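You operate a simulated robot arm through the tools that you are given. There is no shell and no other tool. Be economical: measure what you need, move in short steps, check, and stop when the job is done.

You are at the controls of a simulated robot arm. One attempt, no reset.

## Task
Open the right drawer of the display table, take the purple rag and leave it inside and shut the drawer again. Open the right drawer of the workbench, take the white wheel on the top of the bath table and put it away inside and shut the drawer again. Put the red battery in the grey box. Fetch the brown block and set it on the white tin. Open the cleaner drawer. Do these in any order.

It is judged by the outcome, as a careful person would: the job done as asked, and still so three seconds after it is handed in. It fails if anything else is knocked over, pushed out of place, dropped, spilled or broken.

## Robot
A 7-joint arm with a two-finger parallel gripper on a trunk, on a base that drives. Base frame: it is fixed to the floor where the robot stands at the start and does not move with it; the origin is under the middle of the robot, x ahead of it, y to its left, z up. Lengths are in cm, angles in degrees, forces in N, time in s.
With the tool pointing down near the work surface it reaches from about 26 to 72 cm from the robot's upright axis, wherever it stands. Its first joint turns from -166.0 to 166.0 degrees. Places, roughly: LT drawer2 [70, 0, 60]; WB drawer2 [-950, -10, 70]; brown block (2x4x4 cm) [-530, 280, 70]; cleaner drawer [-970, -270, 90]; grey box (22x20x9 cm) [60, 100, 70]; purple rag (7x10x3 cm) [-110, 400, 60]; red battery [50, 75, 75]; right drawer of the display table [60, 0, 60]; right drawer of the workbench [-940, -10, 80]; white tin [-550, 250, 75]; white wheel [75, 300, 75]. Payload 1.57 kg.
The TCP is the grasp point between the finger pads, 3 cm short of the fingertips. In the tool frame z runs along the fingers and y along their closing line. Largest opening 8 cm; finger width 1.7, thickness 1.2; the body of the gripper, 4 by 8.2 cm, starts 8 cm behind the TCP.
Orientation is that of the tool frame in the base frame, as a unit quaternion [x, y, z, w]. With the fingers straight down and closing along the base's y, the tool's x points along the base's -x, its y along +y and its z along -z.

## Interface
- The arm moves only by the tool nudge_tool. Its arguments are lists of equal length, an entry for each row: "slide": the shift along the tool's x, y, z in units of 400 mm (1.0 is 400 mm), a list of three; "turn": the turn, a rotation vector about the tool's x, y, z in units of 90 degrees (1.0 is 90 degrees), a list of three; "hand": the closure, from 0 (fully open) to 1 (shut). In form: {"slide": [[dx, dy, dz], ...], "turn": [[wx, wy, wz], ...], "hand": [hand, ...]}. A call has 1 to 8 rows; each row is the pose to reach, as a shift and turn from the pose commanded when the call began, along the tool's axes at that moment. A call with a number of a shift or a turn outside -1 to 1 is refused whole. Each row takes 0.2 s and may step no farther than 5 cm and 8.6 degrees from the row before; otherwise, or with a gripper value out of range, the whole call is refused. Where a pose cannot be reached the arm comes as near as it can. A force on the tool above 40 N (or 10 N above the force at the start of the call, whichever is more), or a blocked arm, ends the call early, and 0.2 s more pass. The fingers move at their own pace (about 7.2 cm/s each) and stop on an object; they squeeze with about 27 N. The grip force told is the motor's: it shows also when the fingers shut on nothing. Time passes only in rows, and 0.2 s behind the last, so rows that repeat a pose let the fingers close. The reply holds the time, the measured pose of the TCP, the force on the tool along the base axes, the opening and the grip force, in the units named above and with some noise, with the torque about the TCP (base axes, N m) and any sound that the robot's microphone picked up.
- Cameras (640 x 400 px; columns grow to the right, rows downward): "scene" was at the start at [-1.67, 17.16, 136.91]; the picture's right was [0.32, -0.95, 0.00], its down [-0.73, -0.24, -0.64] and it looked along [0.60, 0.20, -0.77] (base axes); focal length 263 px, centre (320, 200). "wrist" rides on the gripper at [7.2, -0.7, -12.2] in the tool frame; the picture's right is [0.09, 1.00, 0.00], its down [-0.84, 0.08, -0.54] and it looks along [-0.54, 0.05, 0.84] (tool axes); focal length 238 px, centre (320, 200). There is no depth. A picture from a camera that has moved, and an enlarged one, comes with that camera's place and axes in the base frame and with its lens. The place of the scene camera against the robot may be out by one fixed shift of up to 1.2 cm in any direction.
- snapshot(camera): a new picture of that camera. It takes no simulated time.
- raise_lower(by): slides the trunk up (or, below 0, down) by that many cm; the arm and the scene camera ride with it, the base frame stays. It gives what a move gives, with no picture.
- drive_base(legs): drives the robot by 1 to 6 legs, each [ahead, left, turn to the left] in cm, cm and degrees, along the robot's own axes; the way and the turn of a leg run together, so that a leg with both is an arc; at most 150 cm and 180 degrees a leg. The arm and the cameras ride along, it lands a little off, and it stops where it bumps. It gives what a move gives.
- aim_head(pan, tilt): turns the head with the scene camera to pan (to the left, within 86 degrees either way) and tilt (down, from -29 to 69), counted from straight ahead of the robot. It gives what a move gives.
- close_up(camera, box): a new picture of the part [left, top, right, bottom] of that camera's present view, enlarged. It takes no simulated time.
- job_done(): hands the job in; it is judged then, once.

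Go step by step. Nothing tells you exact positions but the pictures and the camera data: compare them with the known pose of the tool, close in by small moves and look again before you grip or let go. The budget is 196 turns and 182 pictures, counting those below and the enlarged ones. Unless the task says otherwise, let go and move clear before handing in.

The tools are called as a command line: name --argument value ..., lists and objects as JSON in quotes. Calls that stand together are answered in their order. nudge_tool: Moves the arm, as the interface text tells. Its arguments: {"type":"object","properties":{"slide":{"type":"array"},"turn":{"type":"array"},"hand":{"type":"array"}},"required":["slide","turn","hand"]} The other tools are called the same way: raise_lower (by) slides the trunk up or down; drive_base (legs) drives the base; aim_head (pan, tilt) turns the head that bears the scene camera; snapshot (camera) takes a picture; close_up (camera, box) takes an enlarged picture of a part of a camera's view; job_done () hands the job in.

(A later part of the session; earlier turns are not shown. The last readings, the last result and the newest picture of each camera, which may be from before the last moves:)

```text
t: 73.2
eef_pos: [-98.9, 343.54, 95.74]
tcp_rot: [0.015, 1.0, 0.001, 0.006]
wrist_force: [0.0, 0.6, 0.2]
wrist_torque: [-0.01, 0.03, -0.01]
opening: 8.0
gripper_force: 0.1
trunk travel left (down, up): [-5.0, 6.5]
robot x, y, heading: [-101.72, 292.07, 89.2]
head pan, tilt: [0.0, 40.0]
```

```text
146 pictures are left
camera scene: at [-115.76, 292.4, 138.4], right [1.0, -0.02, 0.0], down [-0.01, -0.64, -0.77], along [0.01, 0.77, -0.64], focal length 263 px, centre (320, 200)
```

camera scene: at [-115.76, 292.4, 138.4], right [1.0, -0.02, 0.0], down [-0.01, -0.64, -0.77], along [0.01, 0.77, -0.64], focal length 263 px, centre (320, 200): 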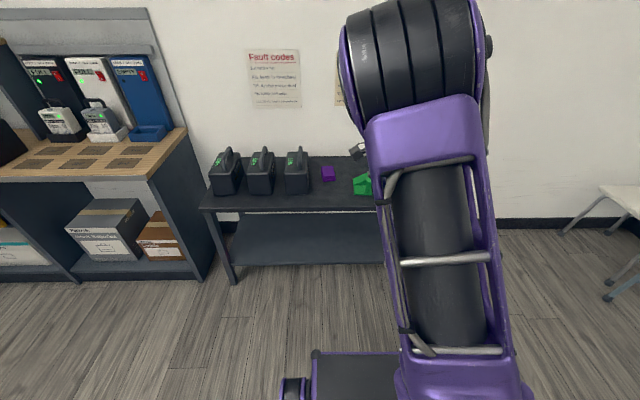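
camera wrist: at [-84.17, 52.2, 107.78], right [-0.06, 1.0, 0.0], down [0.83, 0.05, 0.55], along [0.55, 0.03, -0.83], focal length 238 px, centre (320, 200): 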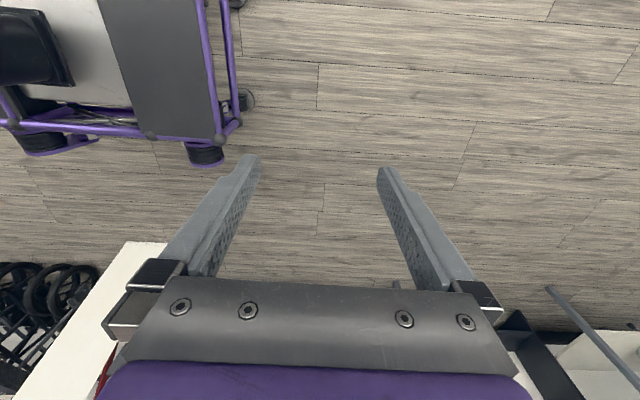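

The purple item is at pixel (328,174) on that table. I'll zoom in.

close_up --camera "scene" --box '[260, 140, 400, 220]'

snapshot --camera "wrist"

```text
4.57 times, centred on (330, 180) of scene
camera zoom: at [-115.76, 292.4, 138.4], right [1.0, -0.02, 0.0], down [-0.01, -0.64, -0.77], along [0.01, 0.77, -0.64], focal length 1203 px, centre (274, 291)
```

zoom: 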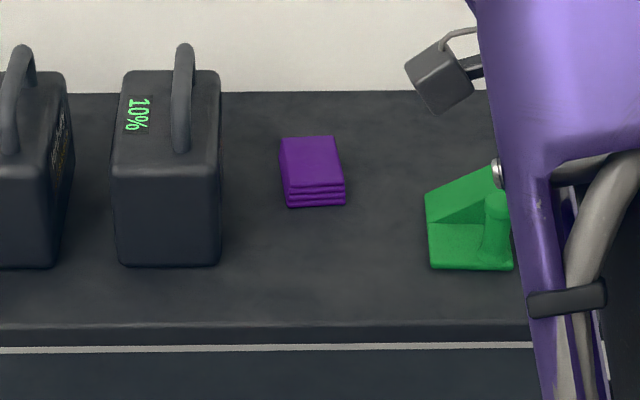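

```text
144 pictures are left
camera wrist: at [-106.27, 343.0, 107.79], right [-0.06, 1.0, 0.0], down [0.83, 0.05, 0.55], along [0.55, 0.03, -0.83], focal length 238 px, centre (320, 200)
```

wrist: 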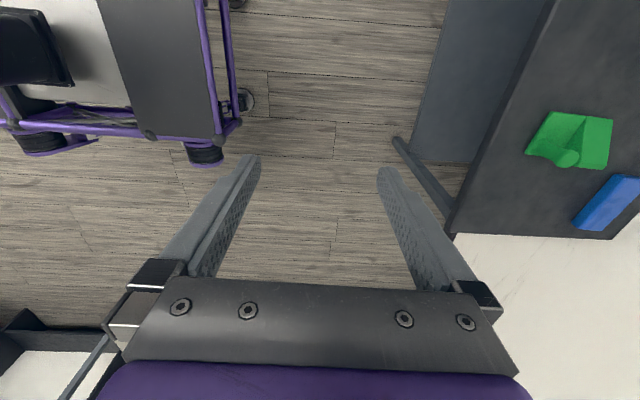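

Rag is centred at about [-110, 408.5] on a table top at z≈58. It's 7 cm wide along x, so the fingers must close along x. I'll drive 46 cm closer, staying short of the table.

drive_base --legs '[[46, 8, 0.8]]'

nudge_tool --slide '[[0, 0, 0], [0, 0, 0], [0, 0, 0], [0, 0, 0], [0, 0, 0], [0, 0, 0], [0, 0, 0], [0, 0, 0]]' --turn '[[0, 0, 0.09], [0, 0, 0.18], [0, 0, 0.27], [0, 0, 0.36], [0, 0, 0.45], [0, 0, 0.54], [0, 0, 0.63], [0, 0, 0.72]]' --hand '[0, 0, 0, 0, 0, 0, 0, 0]'

snapshot --camera "scene"

snapshot --camera "wrist"

```text
t: 76.0
eef_pos: [-106.82, 388.27, 95.79]
tcp_rot: [0.01, 1.0, 0.001, 0.006]
wrist_force: [0.0, 0.5, -0.1]
wrist_torque: [-0.05, 0.01, -0.01]
opening: 7.98
gripper_force: 0.1
trunk travel left (down, up): [-5.0, 6.5]
robot x, y, heading: [-109.27, 336.96, 89.5]
head pan, tilt: [0.0, 40.0]
```

```text
t: 77.8
eef_pos: [-106.89, 388.27, 95.67]
tcp_rot: [0.544, 0.839, 0.003, 0.005]
wrist_force: [0.7, -0.8, -0.4]
wrist_torque: [0.0, -0.02, 0.02]
opening: 8.0
gripper_force: 0.0
trunk travel left (down, up): [-5.0, 6.5]
robot x, y, heading: [-109.29, 336.68, 89.6]
head pan, tilt: [0.0, 40.0]
```

```text
143 pictures are left
camera scene: at [-123.15, 336.95, 138.4], right [1.0, -0.01, 0.0], down [0.0, -0.64, -0.77], along [0.0, 0.77, -0.64], focal length 263 px, centre (320, 200)
```

scene: 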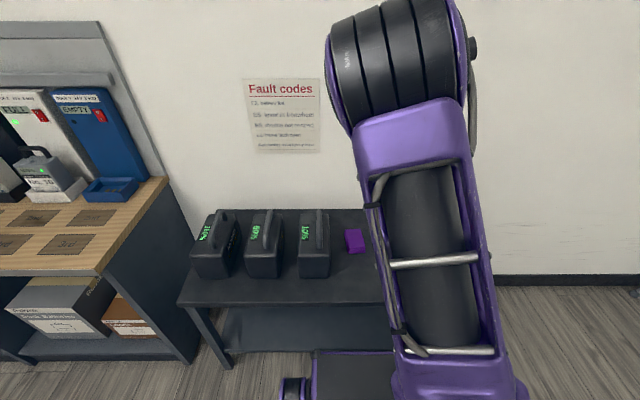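

```text
142 pictures are left
camera wrist: at [-110.59, 394.42, 107.86], right [0.87, 0.49, 0.01], down [0.41, -0.73, 0.55], along [0.27, -0.47, -0.84], focal length 238 px, centre (320, 200)
```

wrist: 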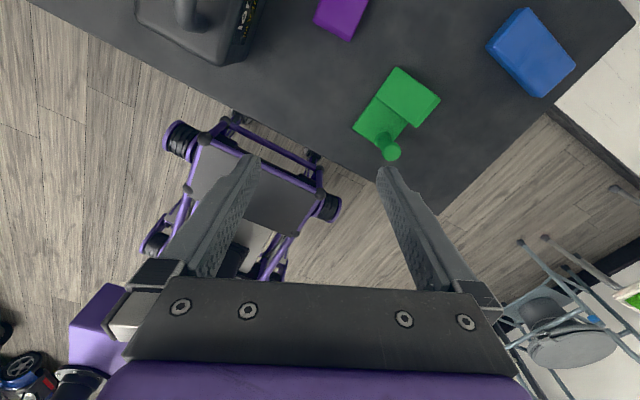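

Wrist view puts the rag front nearer, at about y 397, so the table must be at about z=64. I'll move above it, square up and look again.

nudge_tool --slide '[[0.08, 0.016, 0], [0.16, 0.033, 0], [0.24, 0.05, 0], [0.317, 0.065, 0]]' --turn '[[0, 0, 0.07], [0, 0, 0.14], [0, 0, 0.21], [0, 0, 0.26]]' --hand '[0, 0, 0, 0]'

snapshot --camera "wrist"

close_up --camera "scene" --box '[270, 190, 410, 280]'

```text
t: 78.8
eef_pos: [-109.61, 400.79, 95.63]
tcp_rot: [0.703, 0.711, 0.004, 0.003]
wrist_force: [-0.2, 0.0, -0.1]
wrist_torque: [0.0, 0.03, -0.01]
opening: 8.01
gripper_force: 0.1
trunk travel left (down, up): [-5.0, 6.5]
robot x, y, heading: [-109.25, 336.46, 89.6]
head pan, tilt: [0.0, 40.0]
```

```text
141 pictures are left
camera wrist: at [-110.6, 407.94, 107.81], right [0.99, 0.1, 0.01], down [0.08, -0.84, 0.54], along [0.06, -0.54, -0.84], focal length 238 px, centre (320, 200)
```

wrist: 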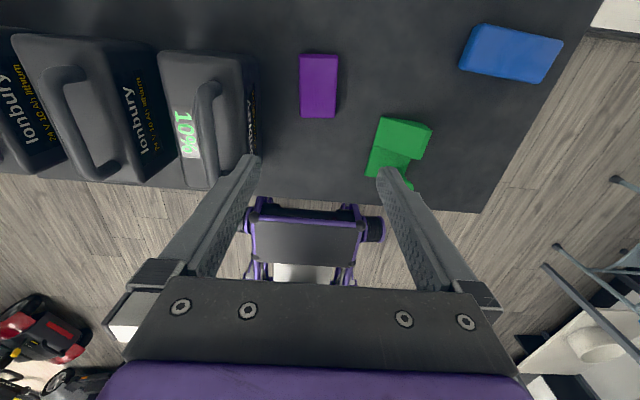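

```text
4.44 times, centred on (340, 235) of scene
camera zoom: at [-123.14, 336.94, 138.4], right [1.0, -0.01, 0.0], down [0.0, -0.64, -0.77], along [0.0, 0.77, -0.64], focal length 1170 px, centre (231, 44)
```

zoom: 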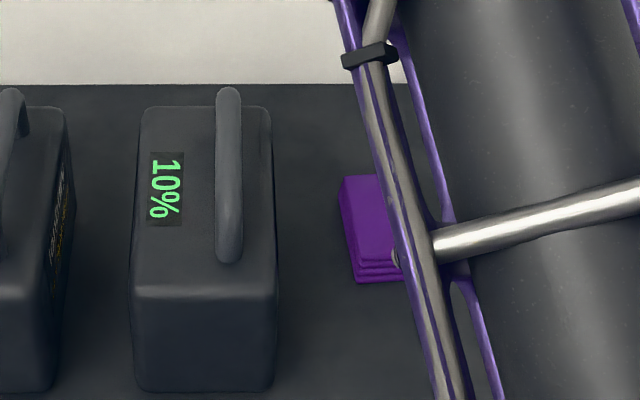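

Rag centre is [-110, 401.8], with about 4° of yaw. I'll align and descend to z≈71 to check.

nudge_tool --slide '[[0.012, -0.009, 0.08], [0.012, -0.009, 0.2], [0.012, -0.009, 0.32], [0.012, -0.009, 0.44], [0.012, -0.009, 0.54], [0.012, -0.009, 0.6]]' --turn '[[0, 0, -0.044], [0, 0, -0.044], [0, 0, -0.044], [0, 0, -0.044], [0, 0, -0.044], [0, 0, -0.044]]' --hand '[0, 0, 0, 0, 0, 0]'

snapshot --camera "wrist"

snapshot --camera "scene"

```text
t: 80.2
eef_pos: [-109.67, 401.48, 71.63]
tcp_rot: [0.678, 0.735, 0.005, 0.004]
wrist_force: [0.2, -0.5, -0.1]
wrist_torque: [0.02, 0.01, 0.0]
opening: 8.0
gripper_force: 0.0
trunk travel left (down, up): [-5.0, 6.5]
robot x, y, heading: [-109.31, 336.55, 89.6]
head pan, tilt: [0.0, 40.0]
```

```text
139 pictures are left
camera wrist: at [-111.12, 408.44, 83.74], right [0.98, 0.17, 0.01], down [0.14, -0.83, 0.54], along [0.1, -0.53, -0.84], focal length 238 px, centre (320, 200)
```

wrist: 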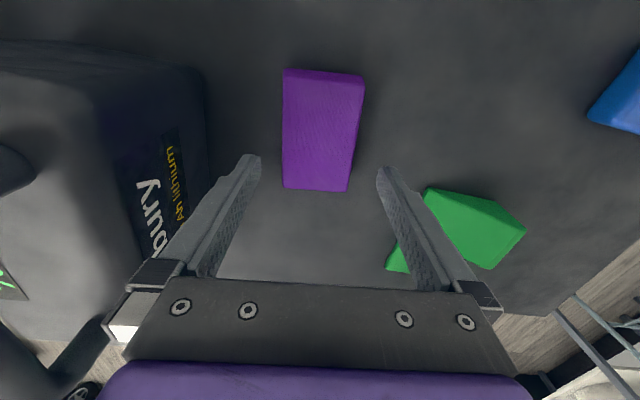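

```text
138 pictures are left
camera scene: at [-123.15, 336.94, 138.4], right [1.0, -0.01, 0.0], down [0.0, -0.64, -0.77], along [0.0, 0.77, -0.64], focal length 263 px, centre (320, 200)
```

scene: 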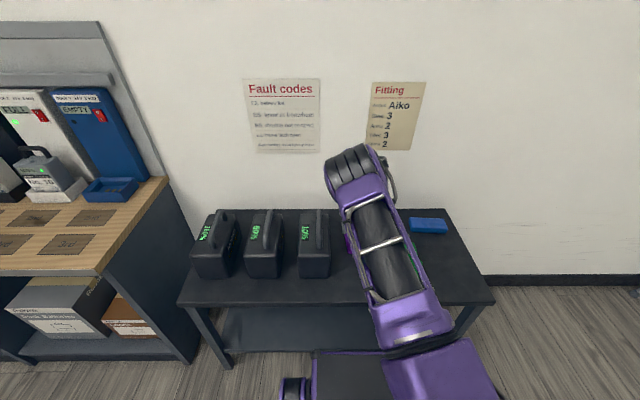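

Lined up. I'll descend to z≈65 and close on the rag.

nudge_tool --slide '[[0.008, -0.008, 0.08], [0.008, -0.008, 0.13], [0.008, -0.008, 0.165], [0.008, -0.008, 0.165], [0.008, -0.008, 0.165], [0.008, -0.008, 0.165]]' --turn '[[0, 0, 0], [0, 0, 0], [0, 0, 0], [0, 0, 0], [0, 0, 0], [0, 0, 0]]' --hand '[0, 0, 0, 0.6, 1, 1]'

snapshot --camera "wrist"

```text
t: 81.5
eef_pos: [-110.05, 401.75, 65.15]
tcp_rot: [0.678, 0.735, 0.003, 0.003]
wrist_force: [0.1, -0.6, 0.0]
wrist_torque: [-0.01, 0.05, 0.05]
opening: 6.4
gripper_force: 27.0
trunk travel left (down, up): [-5.0, 6.5]
robot x, y, heading: [-109.22, 336.67, 89.6]
head pan, tilt: [0.0, 40.0]
```

```text
137 pictures are left
camera wrist: at [-111.46, 408.76, 77.31], right [0.98, 0.17, 0.01], down [0.14, -0.83, 0.54], along [0.1, -0.53, -0.84], focal length 238 px, centre (320, 200)
```

wrist: 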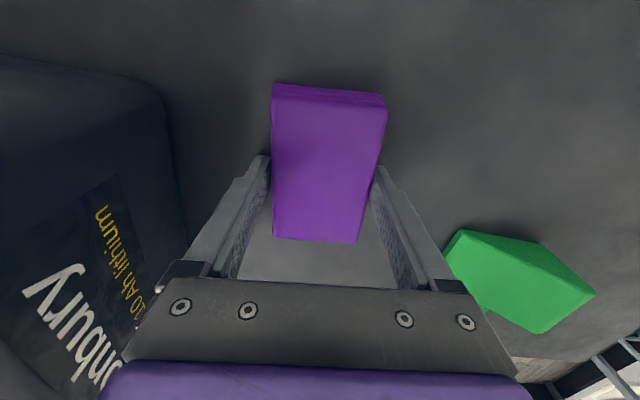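

Gripped at 6.4 cm. Lifting.

nudge_tool --slide '[[0, 0, -0.05], [0, 0, -0.14], [0, 0, -0.25], [0, 0, -0.36], [0, 0, -0.47], [0, 0, -0.58], [0, 0, -0.69], [0, 0, -0.78]]' --turn '[[0, 0, 0], [0, 0, 0], [0, 0, 0], [0, 0, 0], [0, 0, 0], [0, 0, 0], [0, 0, 0], [0, 0, 0]]' --hand '[1, 1, 1, 1, 1, 1, 1, 1]'

snapshot --camera "wrist"

```text
t: 83.3
eef_pos: [-110.28, 401.76, 96.33]
tcp_rot: [0.678, 0.735, 0.004, 0.004]
wrist_force: [0.8, 0.1, -0.8]
wrist_torque: [-0.01, 0.0, 0.01]
opening: 6.4
gripper_force: 27.0
trunk travel left (down, up): [-5.0, 6.5]
robot x, y, heading: [-109.18, 336.72, 89.6]
head pan, tilt: [0.0, 40.0]
```

```text
136 pictures are left
camera wrist: at [-111.68, 408.79, 108.36], right [0.98, 0.17, 0.01], down [0.14, -0.83, 0.54], along [0.1, -0.53, -0.84], focal length 238 px, centre (320, 200)
```

wrist: 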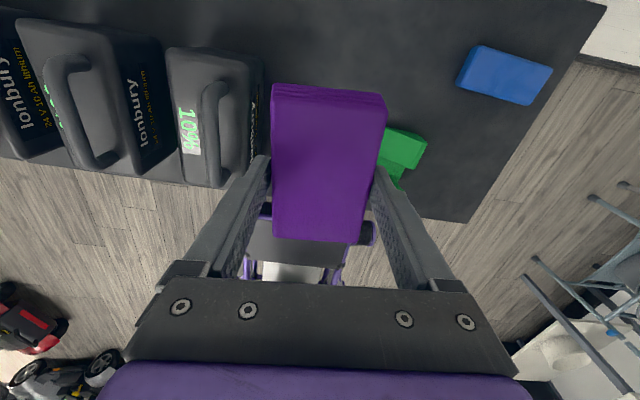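

I have the rag. I'll drive back to the display table and face the open drawer from a distance.

drive_base --legs '[[-145, 0, 0], [-145, 0, 0], [-45, 0, 0], [0, 0, -89.6]]'

snapshot --camera "scene"

```text
t: 103.5
eef_pos: [-46.95, 5.21, 96.21]
tcp_rot: [0.999, 0.051, 0.0, 0.005]
wrist_force: [0.4, 0.1, -0.7]
wrist_torque: [0.02, -0.03, 0.02]
opening: 6.41
gripper_force: 26.6
trunk travel left (down, up): [-5.0, 6.5]
robot x, y, heading: [-112.02, 3.11, 0.6]
head pan, tilt: [0.0, 40.0]
```

```text
135 pictures are left
camera scene: at [-112.68, 17.61, 138.4], right [0.01, -1.0, 0.0], down [-0.64, -0.01, -0.77], along [0.77, 0.01, -0.64], focal length 263 px, centre (320, 200)
```

scene: 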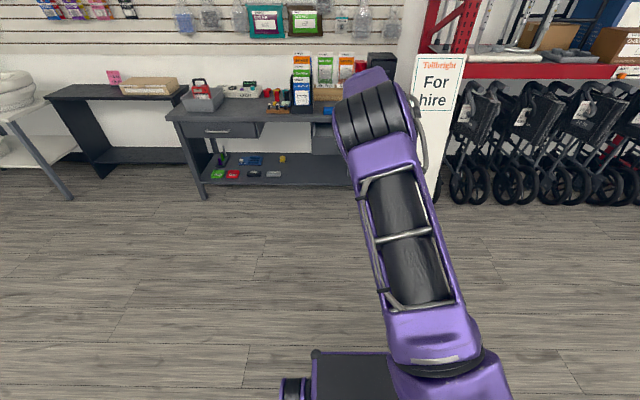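

Driving forward to put the rag over the open drawer.

drive_base --legs '[[83, -4, -0.6]]'

snapshot --camera "wrist"

snapshot --camera "scene"

```text
t: 107.9
eef_pos: [36.12, 1.02, 96.35]
tcp_rot: [0.999, 0.046, 0.0, 0.005]
wrist_force: [0.2, 0.6, -0.7]
wrist_torque: [-0.03, -0.03, 0.04]
opening: 6.37
gripper_force: 27.0
trunk travel left (down, up): [-5.0, 6.5]
robot x, y, heading: [-28.95, -0.51, 0.0]
head pan, tilt: [0.0, 40.0]
```

```text
134 pictures are left
camera wrist: at [43.09, 2.37, 108.36], right [0.18, -0.98, 0.01], down [-0.83, -0.15, 0.54], along [-0.53, -0.11, -0.84], focal length 238 px, centre (320, 200)
```

wrist: 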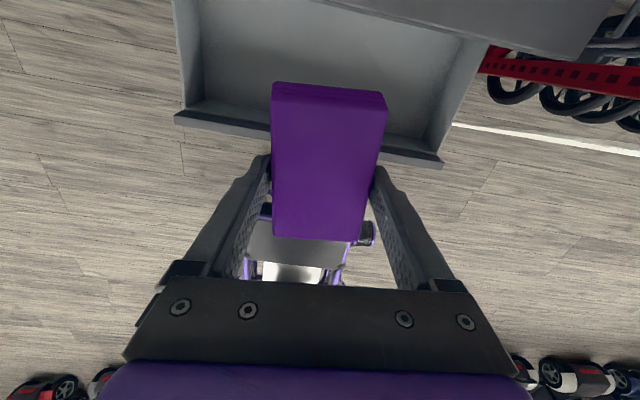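

```text
133 pictures are left
camera scene: at [-29.58, 14.19, 138.4], right [0.0, -1.0, 0.0], down [-0.64, 0.0, -0.77], along [0.77, 0.0, -0.64], focal length 263 px, centre (320, 200)
```

scene: 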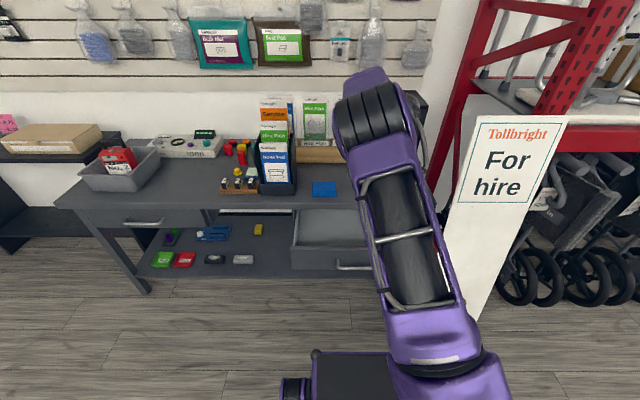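

The open drawer spans x≈30.5–48 inside. I'll centre at [37.8, 0] and descend into it.

nudge_tool --slide '[[0.04, 0.029, 0.08], [0.04, 0.029, 0.2], [0.04, 0.029, 0.31], [0.04, 0.029, 0.42], [0.04, 0.029, 0.53], [0.04, 0.029, 0.64], [0.04, 0.029, 0.72]]' --turn '[[0, 0, 0], [0, 0, 0], [0, 0, 0], [0, 0, 0], [0, 0, 0], [0, 0, 0], [0, 0, 0]]' --hand '[1, 1, 1, 1, 1, 1, 1]'

snapshot --camera "wrist"

snapshot --camera "scene"

```text
t: 109.5
eef_pos: [37.63, -0.24, 67.4]
tcp_rot: [0.999, 0.046, 0.0, 0.005]
wrist_force: [0.0, -0.9, -0.9]
wrist_torque: [-0.01, 0.01, 0.01]
opening: 6.4
gripper_force: 27.4
trunk travel left (down, up): [-5.0, 6.5]
robot x, y, heading: [-29.12, -0.13, 0.1]
head pan, tilt: [0.0, 40.0]
```

```text
132 pictures are left
camera wrist: at [44.7, 1.07, 79.52], right [0.18, -0.98, 0.01], down [-0.83, -0.15, 0.54], along [-0.53, -0.11, -0.84], focal length 238 px, centre (320, 200)
```

wrist: 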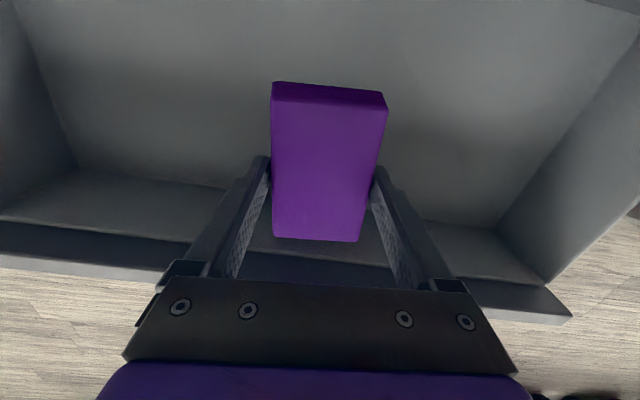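

```text
131 pictures are left
camera scene: at [-29.59, 14.19, 138.4], right [0.0, -1.0, 0.0], down [-0.64, 0.0, -0.77], along [0.77, 0.0, -0.64], focal length 263 px, centre (320, 200)
```

scene: 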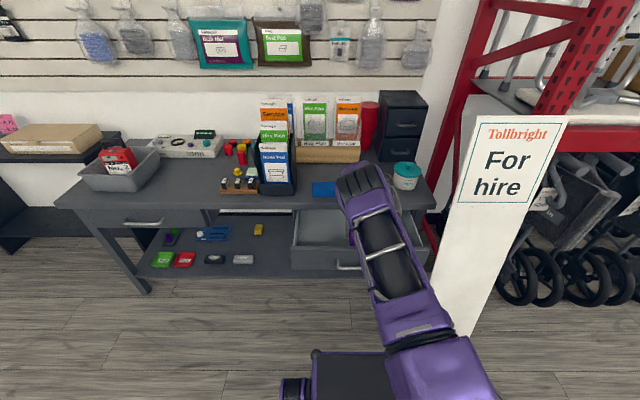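

Descending in small steps until contact.

nudge_tool --slide '[[0, 0, 0.03], [0, 0, 0.055], [0, 0, 0.075], [0, 0, 0.09]]' --turn '[[0, 0, 0], [0, 0, 0], [0, 0, 0], [0, 0, 0]]' --hand '[1, 1, 1, 1]'

snapshot --camera "wrist"

```text
t: 110.5
eef_pos: [37.89, -0.28, 63.86]
tcp_rot: [0.999, 0.045, 0.001, 0.005]
wrist_force: [0.3, 1.0, -0.9]
wrist_torque: [-0.01, -0.02, 0.0]
opening: 6.41
gripper_force: 26.9
trunk travel left (down, up): [-5.0, 6.5]
robot x, y, heading: [-28.96, -0.5, -0.0]
head pan, tilt: [0.0, 40.0]
```

```text
130 pictures are left
camera wrist: at [44.84, 1.03, 75.96], right [0.18, -0.98, 0.01], down [-0.83, -0.15, 0.54], along [-0.53, -0.11, -0.84], focal length 238 px, centre (320, 200)
```

wrist: 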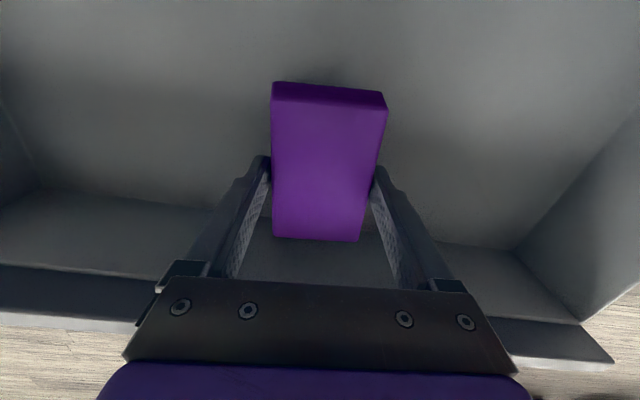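

nudge_tool --slide '[[0, 0, 0.015], [0, 0, 0.03], [0, 0, 0.045], [0, 0, 0.06]]' --turn '[[0, 0, 0], [0, 0, 0], [0, 0, 0], [0, 0, 0]]' --hand '[1, 1, 1, 1]'

```text
t: 111.5
eef_pos: [37.79, -0.28, 61.47]
tcp_rot: [0.999, 0.045, 0.001, 0.005]
wrist_force: [0.6, -0.3, -1.5]
wrist_torque: [-0.01, -0.01, -0.02]
opening: 6.38
gripper_force: 27.2
trunk travel left (down, up): [-5.0, 6.5]
robot x, y, heading: [-29.16, -0.69, 0.0]
head pan, tilt: [0.0, 40.0]
```

Still hanging free, so I'll continue in smaller steps.

nudge_tool --slide '[[0, 0, 0.012], [0, 0, 0.024], [0, 0, 0.036], [0, 0, 0.048]]' --turn '[[0, 0, 0], [0, 0, 0], [0, 0, 0], [0, 0, 0]]' --hand '[1, 1, 1, 1]'

snapshot --camera "wrist"

```text
t: 112.5
eef_pos: [38.53, -0.33, 60.71]
tcp_rot: [0.999, 0.046, 0.009, 0.005]
wrist_force: [2.3, -1.0, 13.1]
wrist_torque: [0.12, 0.54, -0.02]
opening: 6.4
gripper_force: 27.0
trunk travel left (down, up): [-5.0, 6.5]
robot x, y, heading: [-28.56, -0.57, -0.0]
head pan, tilt: [0.0, 40.0]
stopped in row 4: the force on the tool passed its limit at 45 N (the readings are from after the stop); the commanded pose is now the measured one
```

```text
129 pictures are left
camera wrist: at [45.3, 1.06, 72.91], right [0.18, -0.98, 0.01], down [-0.84, -0.15, 0.53], along [-0.52, -0.11, -0.85], focal length 238 px, centre (320, 200)
```

wrist: 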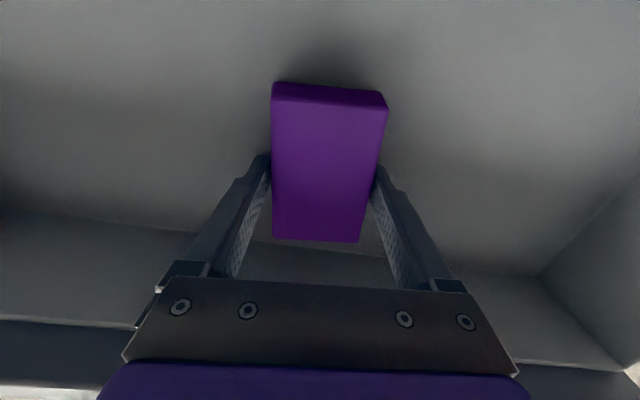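

Contact is at the rag's near edge, at floor height as expected. I'll release and rise.

nudge_tool --slide '[[0, 0, 0], [0, 0, 0], [0, 0, 0], [0, 0, -0.05], [0, 0, -0.15], [0, 0, -0.27], [0, 0, -0.39], [0, 0, -0.51]]' --turn '[[0, 0, 0], [0, 0, 0], [0, 0, 0], [0, 0, 0], [0, 0, 0], [0, 0, 0], [0, 0, 0], [0, 0, 0]]' --hand '[0, 0, 0, 0, 0, 0, 0, 0]'

snapshot --camera "wrist"

snapshot --camera "scene"

```text
t: 114.3
eef_pos: [37.94, 0.1, 80.86]
tcp_rot: [0.999, 0.046, 0.005, 0.006]
wrist_force: [0.9, 0.2, 0.0]
wrist_torque: [0.03, 0.02, -0.02]
opening: 8.0
gripper_force: 0.0
trunk travel left (down, up): [-5.0, 6.5]
robot x, y, heading: [-29.24, -0.48, 0.2]
head pan, tilt: [0.0, 40.0]
```

```text
128 pictures are left
camera wrist: at [44.77, 1.4, 93.08], right [0.18, -0.98, 0.01], down [-0.83, -0.15, 0.53], along [-0.52, -0.11, -0.85], focal length 238 px, centre (320, 200)
```

wrist: 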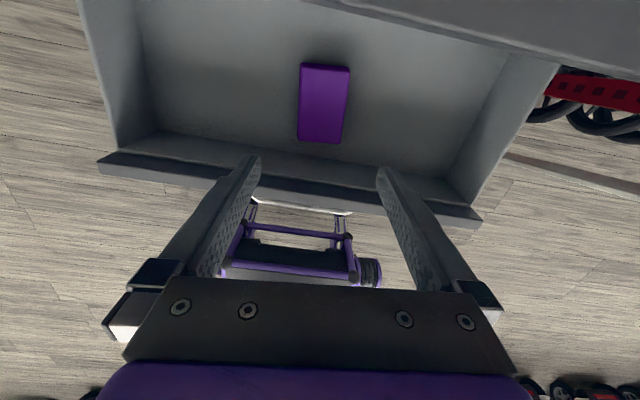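

```text
127 pictures are left
camera scene: at [-29.55, 14.19, 138.39], right [0.0, -1.0, 0.0], down [-0.64, 0.0, -0.77], along [0.77, 0.0, -0.64], focal length 263 px, centre (320, 200)
```

scene: 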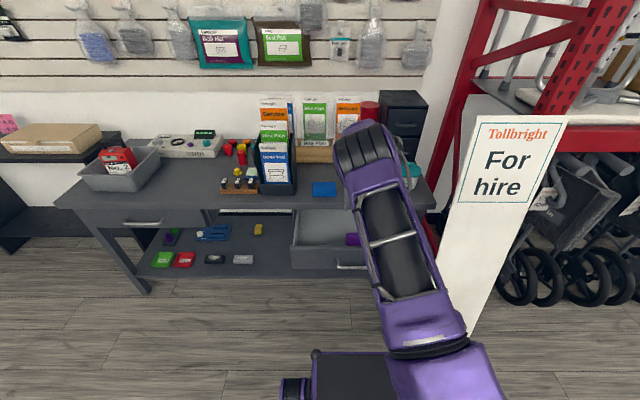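

Rag lies in the drawer. To shut it I'll close the fingers, tilt the tool 45°, and push on the drawer face above the handle.

nudge_tool --slide '[[-0.055, 0, 0], [-0.11, 0, 0], [-0.165, 0, 0], [-0.22, 0, 0], [-0.275, 0, 0], [-0.33, 0, 0], [-0.385, 0, 0], [-0.42, 0, 0]]' --turn '[[0, 0.0625, 0], [0, 0.125, 0], [0, 0.1875, 0], [0, 0.25, 0], [0, 0.3125, 0], [0, 0.375, 0], [0, 0.4375, 0], [0, 0.5, 0]]' --hand '[1, 1, 1, 1, 1, 1, 1, 1]'

nudge_tool --slide '[[-0.08, 0, 0.08], [-0.16, 0, 0.16], [-0.225, 0, 0.225]]' --turn '[[0, 0, 0], [0, 0, 0], [0, 0, 0]]' --hand '[1, 1, 1]'

snapshot --camera "wrist"

close_up --camera "scene" --box '[280, 200, 460, 320]'

```text
t: 116.1
eef_pos: [21.29, -1.56, 80.68]
tcp_rot: [0.92, 0.045, 0.39, -0.012]
wrist_force: [-0.3, 0.7, 0.0]
wrist_torque: [0.0, 0.03, -0.02]
opening: 0.0
gripper_force: 21.1
trunk travel left (down, up): [-5.0, 6.5]
robot x, y, heading: [-29.34, -0.68, 0.0]
head pan, tilt: [0.0, 40.0]
```

```text
t: 116.9
eef_pos: [21.45, -1.91, 67.92]
tcp_rot: [0.92, 0.046, 0.388, -0.013]
wrist_force: [-0.3, -0.5, -0.8]
wrist_torque: [-0.04, 0.01, 0.04]
opening: 0.0
gripper_force: 21.0
trunk travel left (down, up): [-5.0, 6.5]
robot x, y, heading: [-28.91, -0.93, 0.1]
head pan, tilt: [0.0, 40.0]
```

```text
126 pictures are left
camera wrist: at [17.68, -1.55, 81.44], right [0.16, -0.98, 0.08], down [-0.96, -0.17, -0.22], along [0.23, -0.04, -0.97], focal length 238 px, centre (320, 200)
```

wrist: 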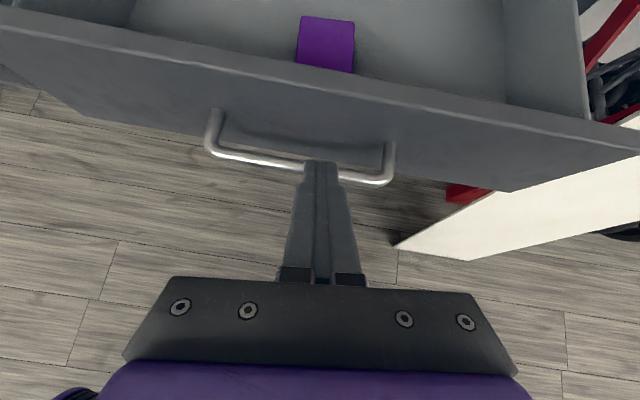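

```text
3.33 times, centred on (370, 260) of scene
camera zoom: at [-29.59, 14.2, 138.41], right [0.0, -1.0, 0.0], down [-0.64, 0.0, -0.77], along [0.77, 0.0, -0.64], focal length 877 px, centre (153, 0)
```

zoom: 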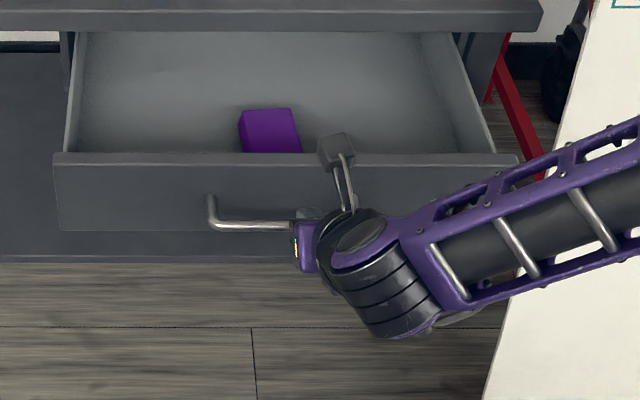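

Let me check that the elbow isn't near the sign before pushing.

snapshot --camera "scene"

```text
124 pictures are left
camera scene: at [-29.59, 14.2, 138.41], right [0.0, -1.0, 0.0], down [-0.64, 0.0, -0.77], along [0.77, 0.0, -0.64], focal length 263 px, centre (320, 200)
```

scene: 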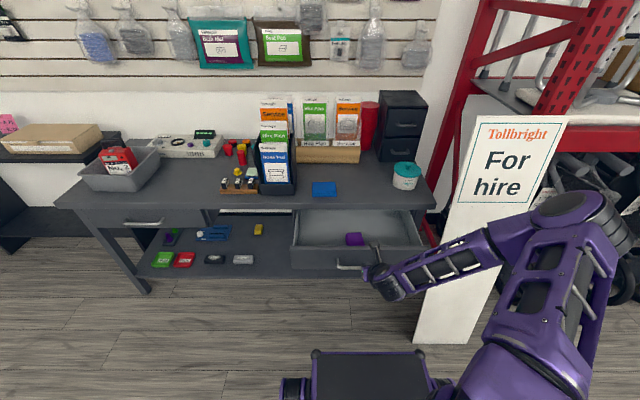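

The elbow has swung out near the sign, so pushing from this pose is risky. I'll back off, roll the tool to the pose I pulled with (elbow tucked in), and check.

drive_base --legs '[[-25, 0, 0]]'

nudge_tool --slide '[[0, 0, 0], [0, 0, 0], [0, 0, 0], [0, 0, 0], [0, 0, 0], [0, 0, 0], [0, 0, 0], [0, 0, 0]]' --turn '[[0, 0, -0.09], [0, 0, -0.18], [0, 0, -0.27], [0, 0, -0.36], [0, 0, -0.45], [0, 0, -0.54], [0, 0, -0.63], [0, 0, -0.72]]' --hand '[1, 1, 1, 1, 1, 1, 1, 1]'

nudge_tool --slide '[[0, 0, 0], [0, 0, 0], [0, 0, 0]]' --turn '[[0, 0, -0.09], [0, 0, -0.18], [0, 0, -0.26]]' --hand '[1, 1, 1]'

snapshot --camera "scene"

```text
t: 118.7
eef_pos: [-3.27, -1.79, 67.82]
tcp_rot: [0.92, 0.048, 0.389, -0.014]
wrist_force: [0.0, -0.1, 0.1]
wrist_torque: [0.0, 0.0, 0.0]
opening: 0.0
gripper_force: 21.7
trunk travel left (down, up): [-5.0, 6.5]
robot x, y, heading: [-53.83, -0.99, 0.3]
head pan, tilt: [0.0, 40.0]
```

```text
t: 120.5
eef_pos: [-3.2, -1.68, 67.96]
tcp_rot: [0.751, 0.535, 0.334, 0.196]
wrist_force: [0.4, 0.4, -0.3]
wrist_torque: [0.03, 0.03, -0.02]
opening: 0.0
gripper_force: 20.9
trunk travel left (down, up): [-5.0, 6.5]
robot x, y, heading: [-54.17, -0.49, 0.3]
head pan, tilt: [0.0, 40.0]
```

```text
t: 121.3
eef_pos: [-3.29, -1.8, 68.0]
tcp_rot: [0.627, 0.675, 0.287, 0.261]
wrist_force: [-0.2, -0.1, 0.9]
wrist_torque: [0.01, -0.01, 0.03]
opening: 0.0
gripper_force: 21.1
trunk travel left (down, up): [-5.0, 6.5]
robot x, y, heading: [-53.78, -0.51, 0.3]
head pan, tilt: [0.0, 40.0]
```

```text
123 pictures are left
camera scene: at [-54.5, 14.06, 138.4], right [0.01, -1.0, 0.0], down [-0.64, 0.0, -0.77], along [0.77, 0.01, -0.64], focal length 263 px, centre (320, 200)
```

scene: 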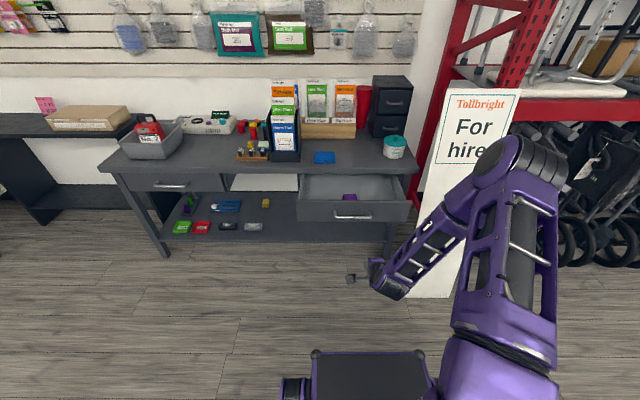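

The sign leans back, so at elbow height it's well clear. I'll also shift left so I push at about y=13, beside the handle, with extra clearance.

drive_base --legs '[[25, 15, -0.3]]'

snapshot --camera "scene"

snapshot --camera "wrist"

```text
t: 123.4
eef_pos: [21.56, 13.54, 67.87]
tcp_rot: [0.63, 0.673, 0.288, 0.261]
wrist_force: [-0.4, -0.4, 0.4]
wrist_torque: [0.01, 0.01, 0.0]
opening: 0.0
gripper_force: 22.1
trunk travel left (down, up): [-5.0, 6.5]
robot x, y, heading: [-29.37, 15.06, 0.3]
head pan, tilt: [0.0, 40.0]
```

```text
122 pictures are left
camera scene: at [-29.66, 29.53, 138.4], right [0.0, -1.0, 0.0], down [-0.64, 0.0, -0.77], along [0.77, 0.0, -0.64], focal length 263 px, centre (320, 200)
```

scene: 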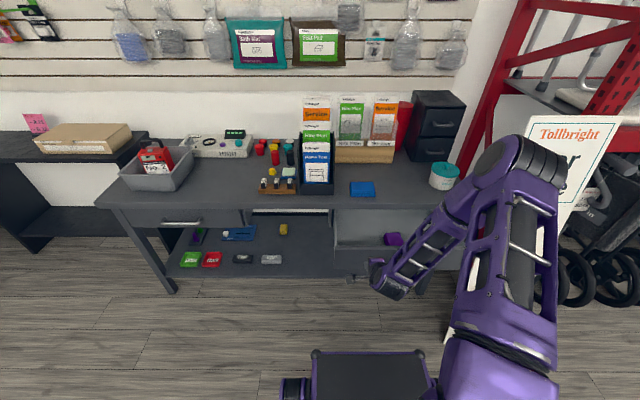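

```text
121 pictures are left
camera wrist: at [11.76, 19.8, 75.95], right [0.69, 0.13, 0.71], down [-0.27, -0.86, 0.43], along [0.67, -0.49, -0.56], focal length 238 px, centre (320, 200)
```

wrist: 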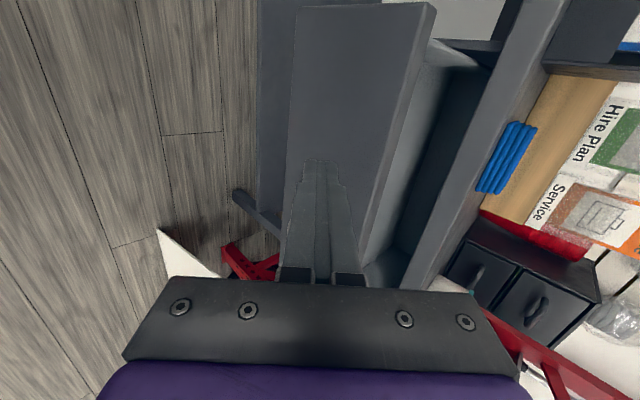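

Tool tip is at the drawer face beside the handle. Pushing forward 24 cm.

nudge_tool --slide '[[-0.005, 0.052, 0.053], [-0.011, 0.105, 0.107], [-0.016, 0.157, 0.16], [-0.022, 0.209, 0.214], [-0.027, 0.262, 0.267], [-0.032, 0.314, 0.321], [-0.038, 0.366, 0.374], [-0.043, 0.419, 0.428]]' --turn '[[0, 0, 0], [0, 0, 0], [0, 0, 0], [0, 0, 0], [0, 0, 0], [0, 0, 0], [0, 0, 0], [0, 0, 0]]' --hand '[1, 1, 1, 1, 1, 1, 1, 1]'

snapshot --camera "scene"

snapshot --camera "wrist"

```text
t: 125.2
eef_pos: [45.71, 13.58, 68.0]
tcp_rot: [0.629, 0.673, 0.288, 0.261]
wrist_force: [-0.1, 0.1, -0.2]
wrist_torque: [0.01, 0.01, 0.03]
opening: 0.0
gripper_force: 21.4
trunk travel left (down, up): [-5.0, 6.5]
robot x, y, heading: [-29.11, 14.94, 0.2]
head pan, tilt: [0.0, 40.0]
```

```text
120 pictures are left
camera scene: at [-29.66, 29.53, 138.4], right [0.0, -1.0, 0.0], down [-0.64, 0.0, -0.77], along [0.77, 0.0, -0.64], focal length 263 px, centre (320, 200)
```

scene: 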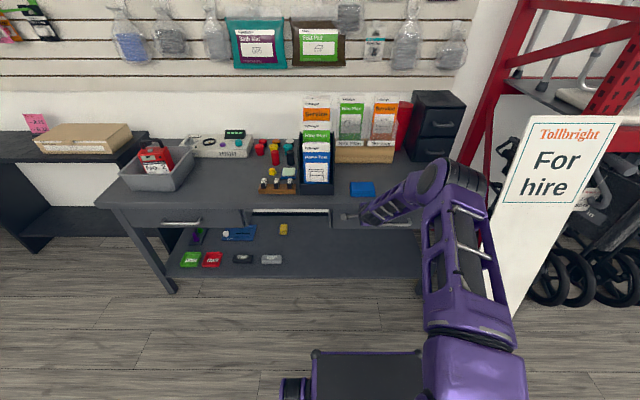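

```text
119 pictures are left
camera wrist: at [35.88, 19.81, 75.97], right [0.69, 0.13, 0.71], down [-0.27, -0.86, 0.42], along [0.67, -0.49, -0.56], focal length 238 px, centre (320, 200)
```

wrist: 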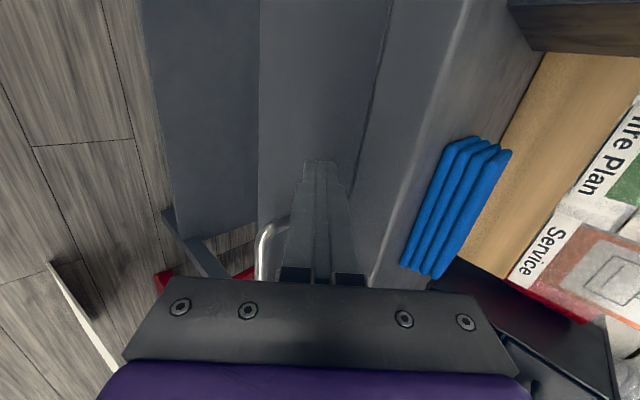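

Nearly shut. I'll push gently a bit more until it resists.

nudge_tool --slide '[[-0.001, 0.009, 0.009], [-0.002, 0.018, 0.018], [-0.003, 0.027, 0.027], [-0.004, 0.036, 0.036], [-0.005, 0.045, 0.045]]' --turn '[[0, 0, 0], [0, 0, 0], [0, 0, 0], [0, 0, 0], [0, 0, 0]]' --hand '[1, 1, 1, 1, 1]'

close_up --camera "scene" --box '[200, 170, 460, 290]'

```text
t: 125.9
eef_pos: [46.09, 13.46, 68.02]
tcp_rot: [0.63, 0.674, 0.286, 0.258]
wrist_force: [-22.4, -1.7, 16.8]
wrist_torque: [-0.09, -0.18, -0.13]
opening: 0.02
gripper_force: 21.3
trunk travel left (down, up): [-5.0, 6.5]
robot x, y, heading: [-29.0, 15.03, 0.4]
head pan, tilt: [0.0, 40.0]
stopped in row 3: the force on the tool passed its limit at 47 N (the readings are from after the stop); the commanded pose is now the measured one
```

```text
2.46 times, centred on (330, 230) of scene
camera zoom: at [-30.01, 29.53, 138.43], right [0.0, -1.0, 0.0], down [-0.64, 0.0, -0.77], along [0.77, 0.0, -0.64], focal length 648 px, centre (295, 126)
```

zoom: 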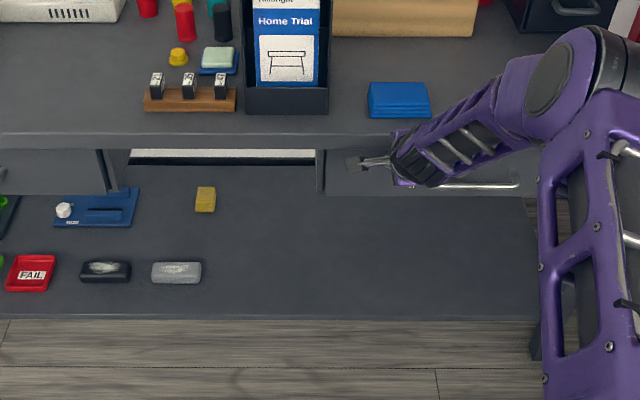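

The drawer is fully shut. I'll withdraw, restore the tool to pointing down and high, and back the base away.

nudge_tool --slide '[[0.007, -0.07, -0.071], [0.014, -0.14, -0.143], [0.02, -0.21, -0.214], [0.02, -0.14, -0.29], [0.02, -0.07, -0.36], [0.02, 0, -0.43], [0.02, 0.07, -0.5], [0.02, 0.14, -0.57]]' --turn '[[0, 0, 0], [0, 0, 0], [0, 0, 0], [0.09, 0, 0], [0.18, 0, 0], [0.27, 0, 0], [0.36, 0, 0], [0.45, 0, 0]]' --hand '[1, 1, 1, 0.5, 0, 0, 0, 0]'

drive_base --legs '[[-70, 0, 0]]'

snapshot --camera "scene"

```text
t: 127.7
eef_pos: [34.13, 13.17, 87.75]
tcp_rot: [0.681, 0.732, 0.034, 0.024]
wrist_force: [0.5, -0.4, 0.4]
wrist_torque: [-0.05, 0.0, -0.03]
opening: 7.98
gripper_force: 0.0
trunk travel left (down, up): [-5.0, 6.5]
robot x, y, heading: [-28.97, 14.69, -0.0]
head pan, tilt: [0.0, 40.0]
```

```text
t: 131.5
eef_pos: [-35.86, 12.92, 87.59]
tcp_rot: [0.681, 0.731, 0.034, 0.023]
wrist_force: [-0.5, 0.3, -1.0]
wrist_torque: [0.02, -0.02, -0.03]
opening: 8.0
gripper_force: 0.0
trunk travel left (down, up): [-5.0, 6.5]
robot x, y, heading: [-99.03, 14.53, 0.1]
head pan, tilt: [0.0, 40.0]
```

```text
117 pictures are left
camera scene: at [-99.62, 29.34, 138.4], right [0.0, -1.0, 0.0], down [-0.64, 0.0, -0.77], along [0.77, 0.0, -0.64], focal length 263 px, centre (320, 200)
```

scene: 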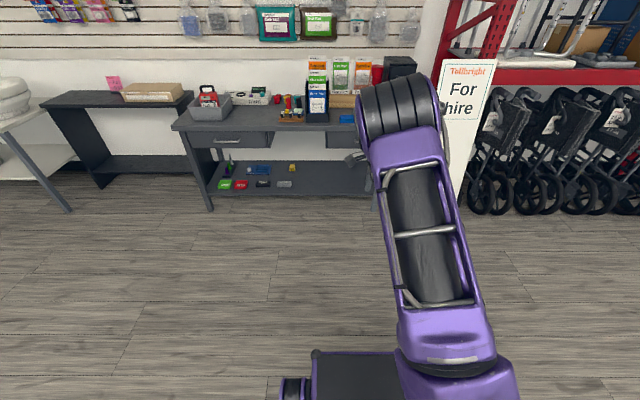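

Drawer shut, scene tidy. I'll tuck the arm, turn to face -x and survey the way.

nudge_tool --slide '[[0, -0.09, -0.06], [0, -0.18, -0.12], [0, -0.27, -0.18], [0, -0.36, -0.24], [0, -0.45, -0.3]]' --turn '[[0.045, 0, 0], [0.045, 0, 0], [0.045, 0, 0], [0.045, 0, 0], [0.045, 0, 0]]' --hand '[0, 0, 0, 0, 0]'

drive_base --legs '[[0, 0, 178]]'

aim_head --pan 0 --tilt 18

snapshot --camera "scene"

```text
t: 132.7
eef_pos: [-54.53, 11.33, 98.18]
tcp_rot: [0.681, 0.732, 0.008, -0.001]
wrist_force: [0.6, -0.2, 0.2]
wrist_torque: [-0.03, 0.03, -0.03]
opening: 8.0
gripper_force: 0.1
trunk travel left (down, up): [-5.0, 6.5]
robot x, y, heading: [-99.33, 14.55, 0.3]
head pan, tilt: [0.0, 40.0]
```

```text
t: 140.7
eef_pos: [-143.75, 18.01, 98.25]
tcp_rot: [0.731, -0.683, 0.001, 0.008]
wrist_force: [-0.2, 1.2, 0.5]
wrist_torque: [0.01, 0.0, -0.01]
opening: 8.0
gripper_force: 0.0
trunk travel left (down, up): [-5.0, 6.5]
robot x, y, heading: [-99.46, 14.21, 179.9]
head pan, tilt: [0.0, 40.0]
```

```text
t: 141.5
eef_pos: [-143.81, 17.92, 98.15]
tcp_rot: [0.731, -0.683, 0.001, 0.008]
wrist_force: [0.4, 0.3, 0.9]
wrist_torque: [0.01, 0.0, 0.02]
opening: 7.97
gripper_force: 0.1
trunk travel left (down, up): [-5.0, 6.5]
robot x, y, heading: [-99.18, 14.4, 180.0]
head pan, tilt: [0.0, 18.0]
```

```text
116 pictures are left
camera scene: at [-99.44, 1.34, 141.86], right [0.0, 1.0, 0.0], down [0.31, 0.0, -0.95], along [-0.95, 0.0, -0.31], focal length 263 px, centre (320, 200)
```

scene: 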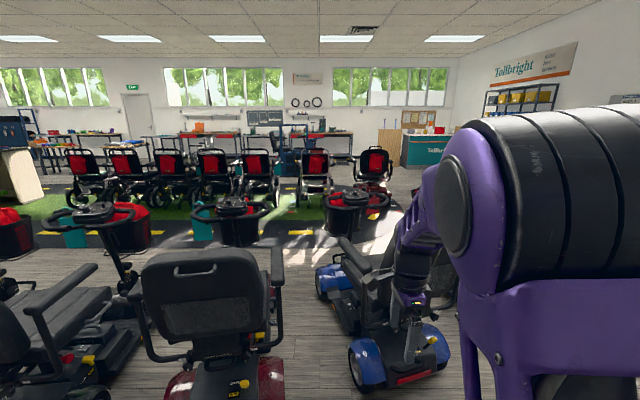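

Scooters block the direct way; the teal reception desk is in the distance near [-560, 220]. I'll slide to the y≈290 lane and look from there.

drive_base --legs '[[0, -140, 0], [0, -140, 0]]'

snapshot --camera "scene"

```text
t: 168.5
eef_pos: [-148.51, 298.37, 98.27]
tcp_rot: [0.739, -0.674, 0.001, 0.008]
wrist_force: [-0.6, 1.2, 0.1]
wrist_torque: [0.0, -0.03, -0.02]
opening: 7.97
gripper_force: 0.1
trunk travel left (down, up): [-5.0, 6.5]
robot x, y, heading: [-103.84, 296.08, -179.0]
head pan, tilt: [0.0, 18.0]
```

```text
115 pictures are left
camera scene: at [-103.69, 282.85, 141.87], right [-0.02, 1.0, 0.0], down [0.31, 0.01, -0.95], along [-0.95, -0.02, -0.31], focal length 263 px, centre (320, 200)
```

scene: 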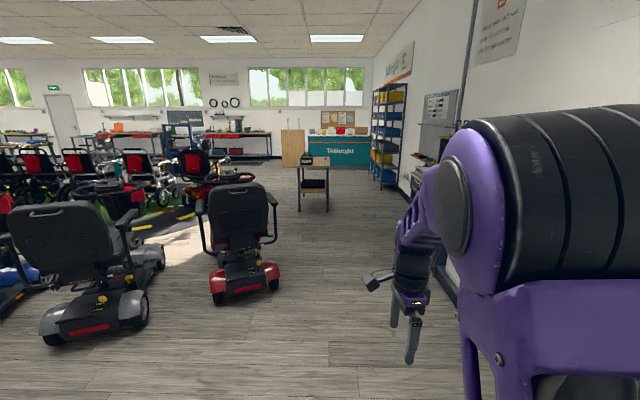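

There's a wooden-topped table at about [-490, 265] ahead with an open lane at y≈300. I'll drive down the lane to x≈-390.

drive_base --legs '[[140, -6, 0], [140, -6, -1]]'

snapshot --camera "scene"

```text
t: 182.2
eef_pos: [-430.03, 311.99, 98.29]
tcp_rot: [0.717, -0.697, 0.001, 0.009]
wrist_force: [-0.4, 0.2, 0.2]
wrist_torque: [0.0, -0.04, -0.02]
opening: 8.03
gripper_force: 0.0
trunk travel left (down, up): [-5.0, 6.5]
robot x, y, heading: [-385.57, 307.29, 177.5]
head pan, tilt: [0.0, 18.0]
```

```text
114 pictures are left
camera scene: at [-386.35, 293.66, 141.87], right [0.04, 1.0, 0.0], down [0.31, -0.01, -0.95], along [-0.95, 0.04, -0.31], focal length 263 px, centre (320, 200)
```

scene: 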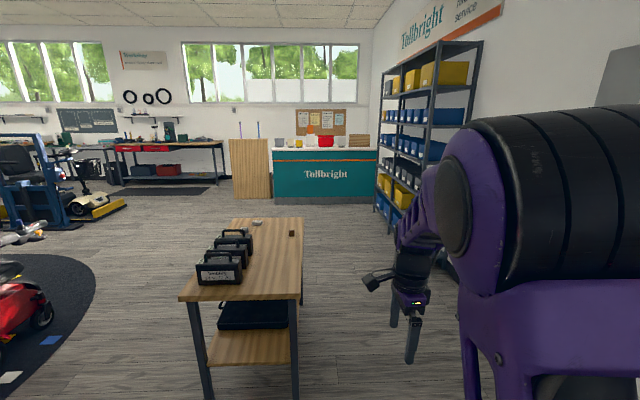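

close_up --camera "scene" --box '[180, 200, 320, 300]'

close_up --camera "scene" --box '[0, 100, 240, 240]'

```text
4.00 times, centred on (250, 250) of scene
camera zoom: at [-386.35, 293.66, 141.87], right [0.04, 1.0, 0.0], down [0.31, -0.01, -0.95], along [-0.95, 0.04, -0.31], focal length 1053 px, centre (600, 0)
```

zoom: 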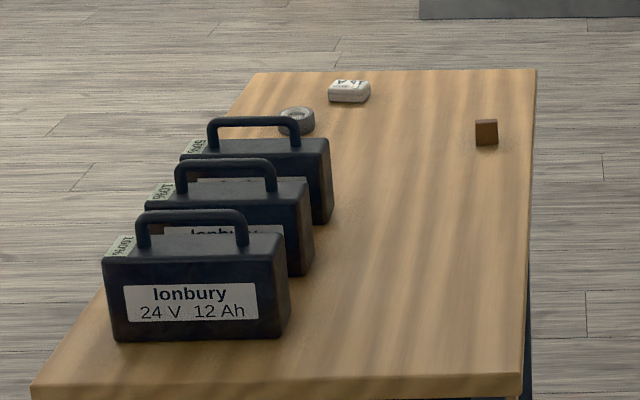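

```text
2.67 times, centred on (120, 170) of scene
camera zoom: at [-386.35, 293.66, 141.87], right [0.04, 1.0, 0.0], down [0.31, -0.01, -0.95], along [-0.95, 0.04, -0.31], focal length 702 px, centre (853, 280)
```

zoom: 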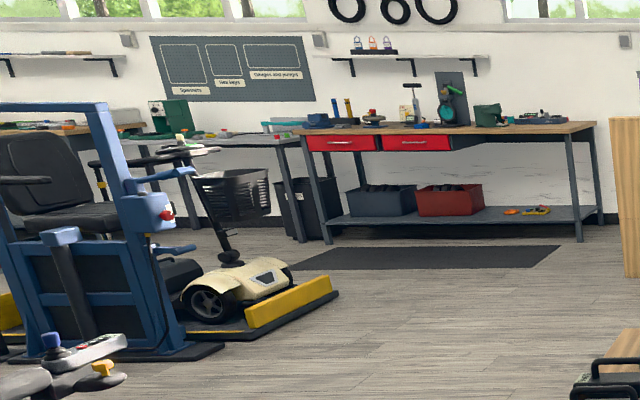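

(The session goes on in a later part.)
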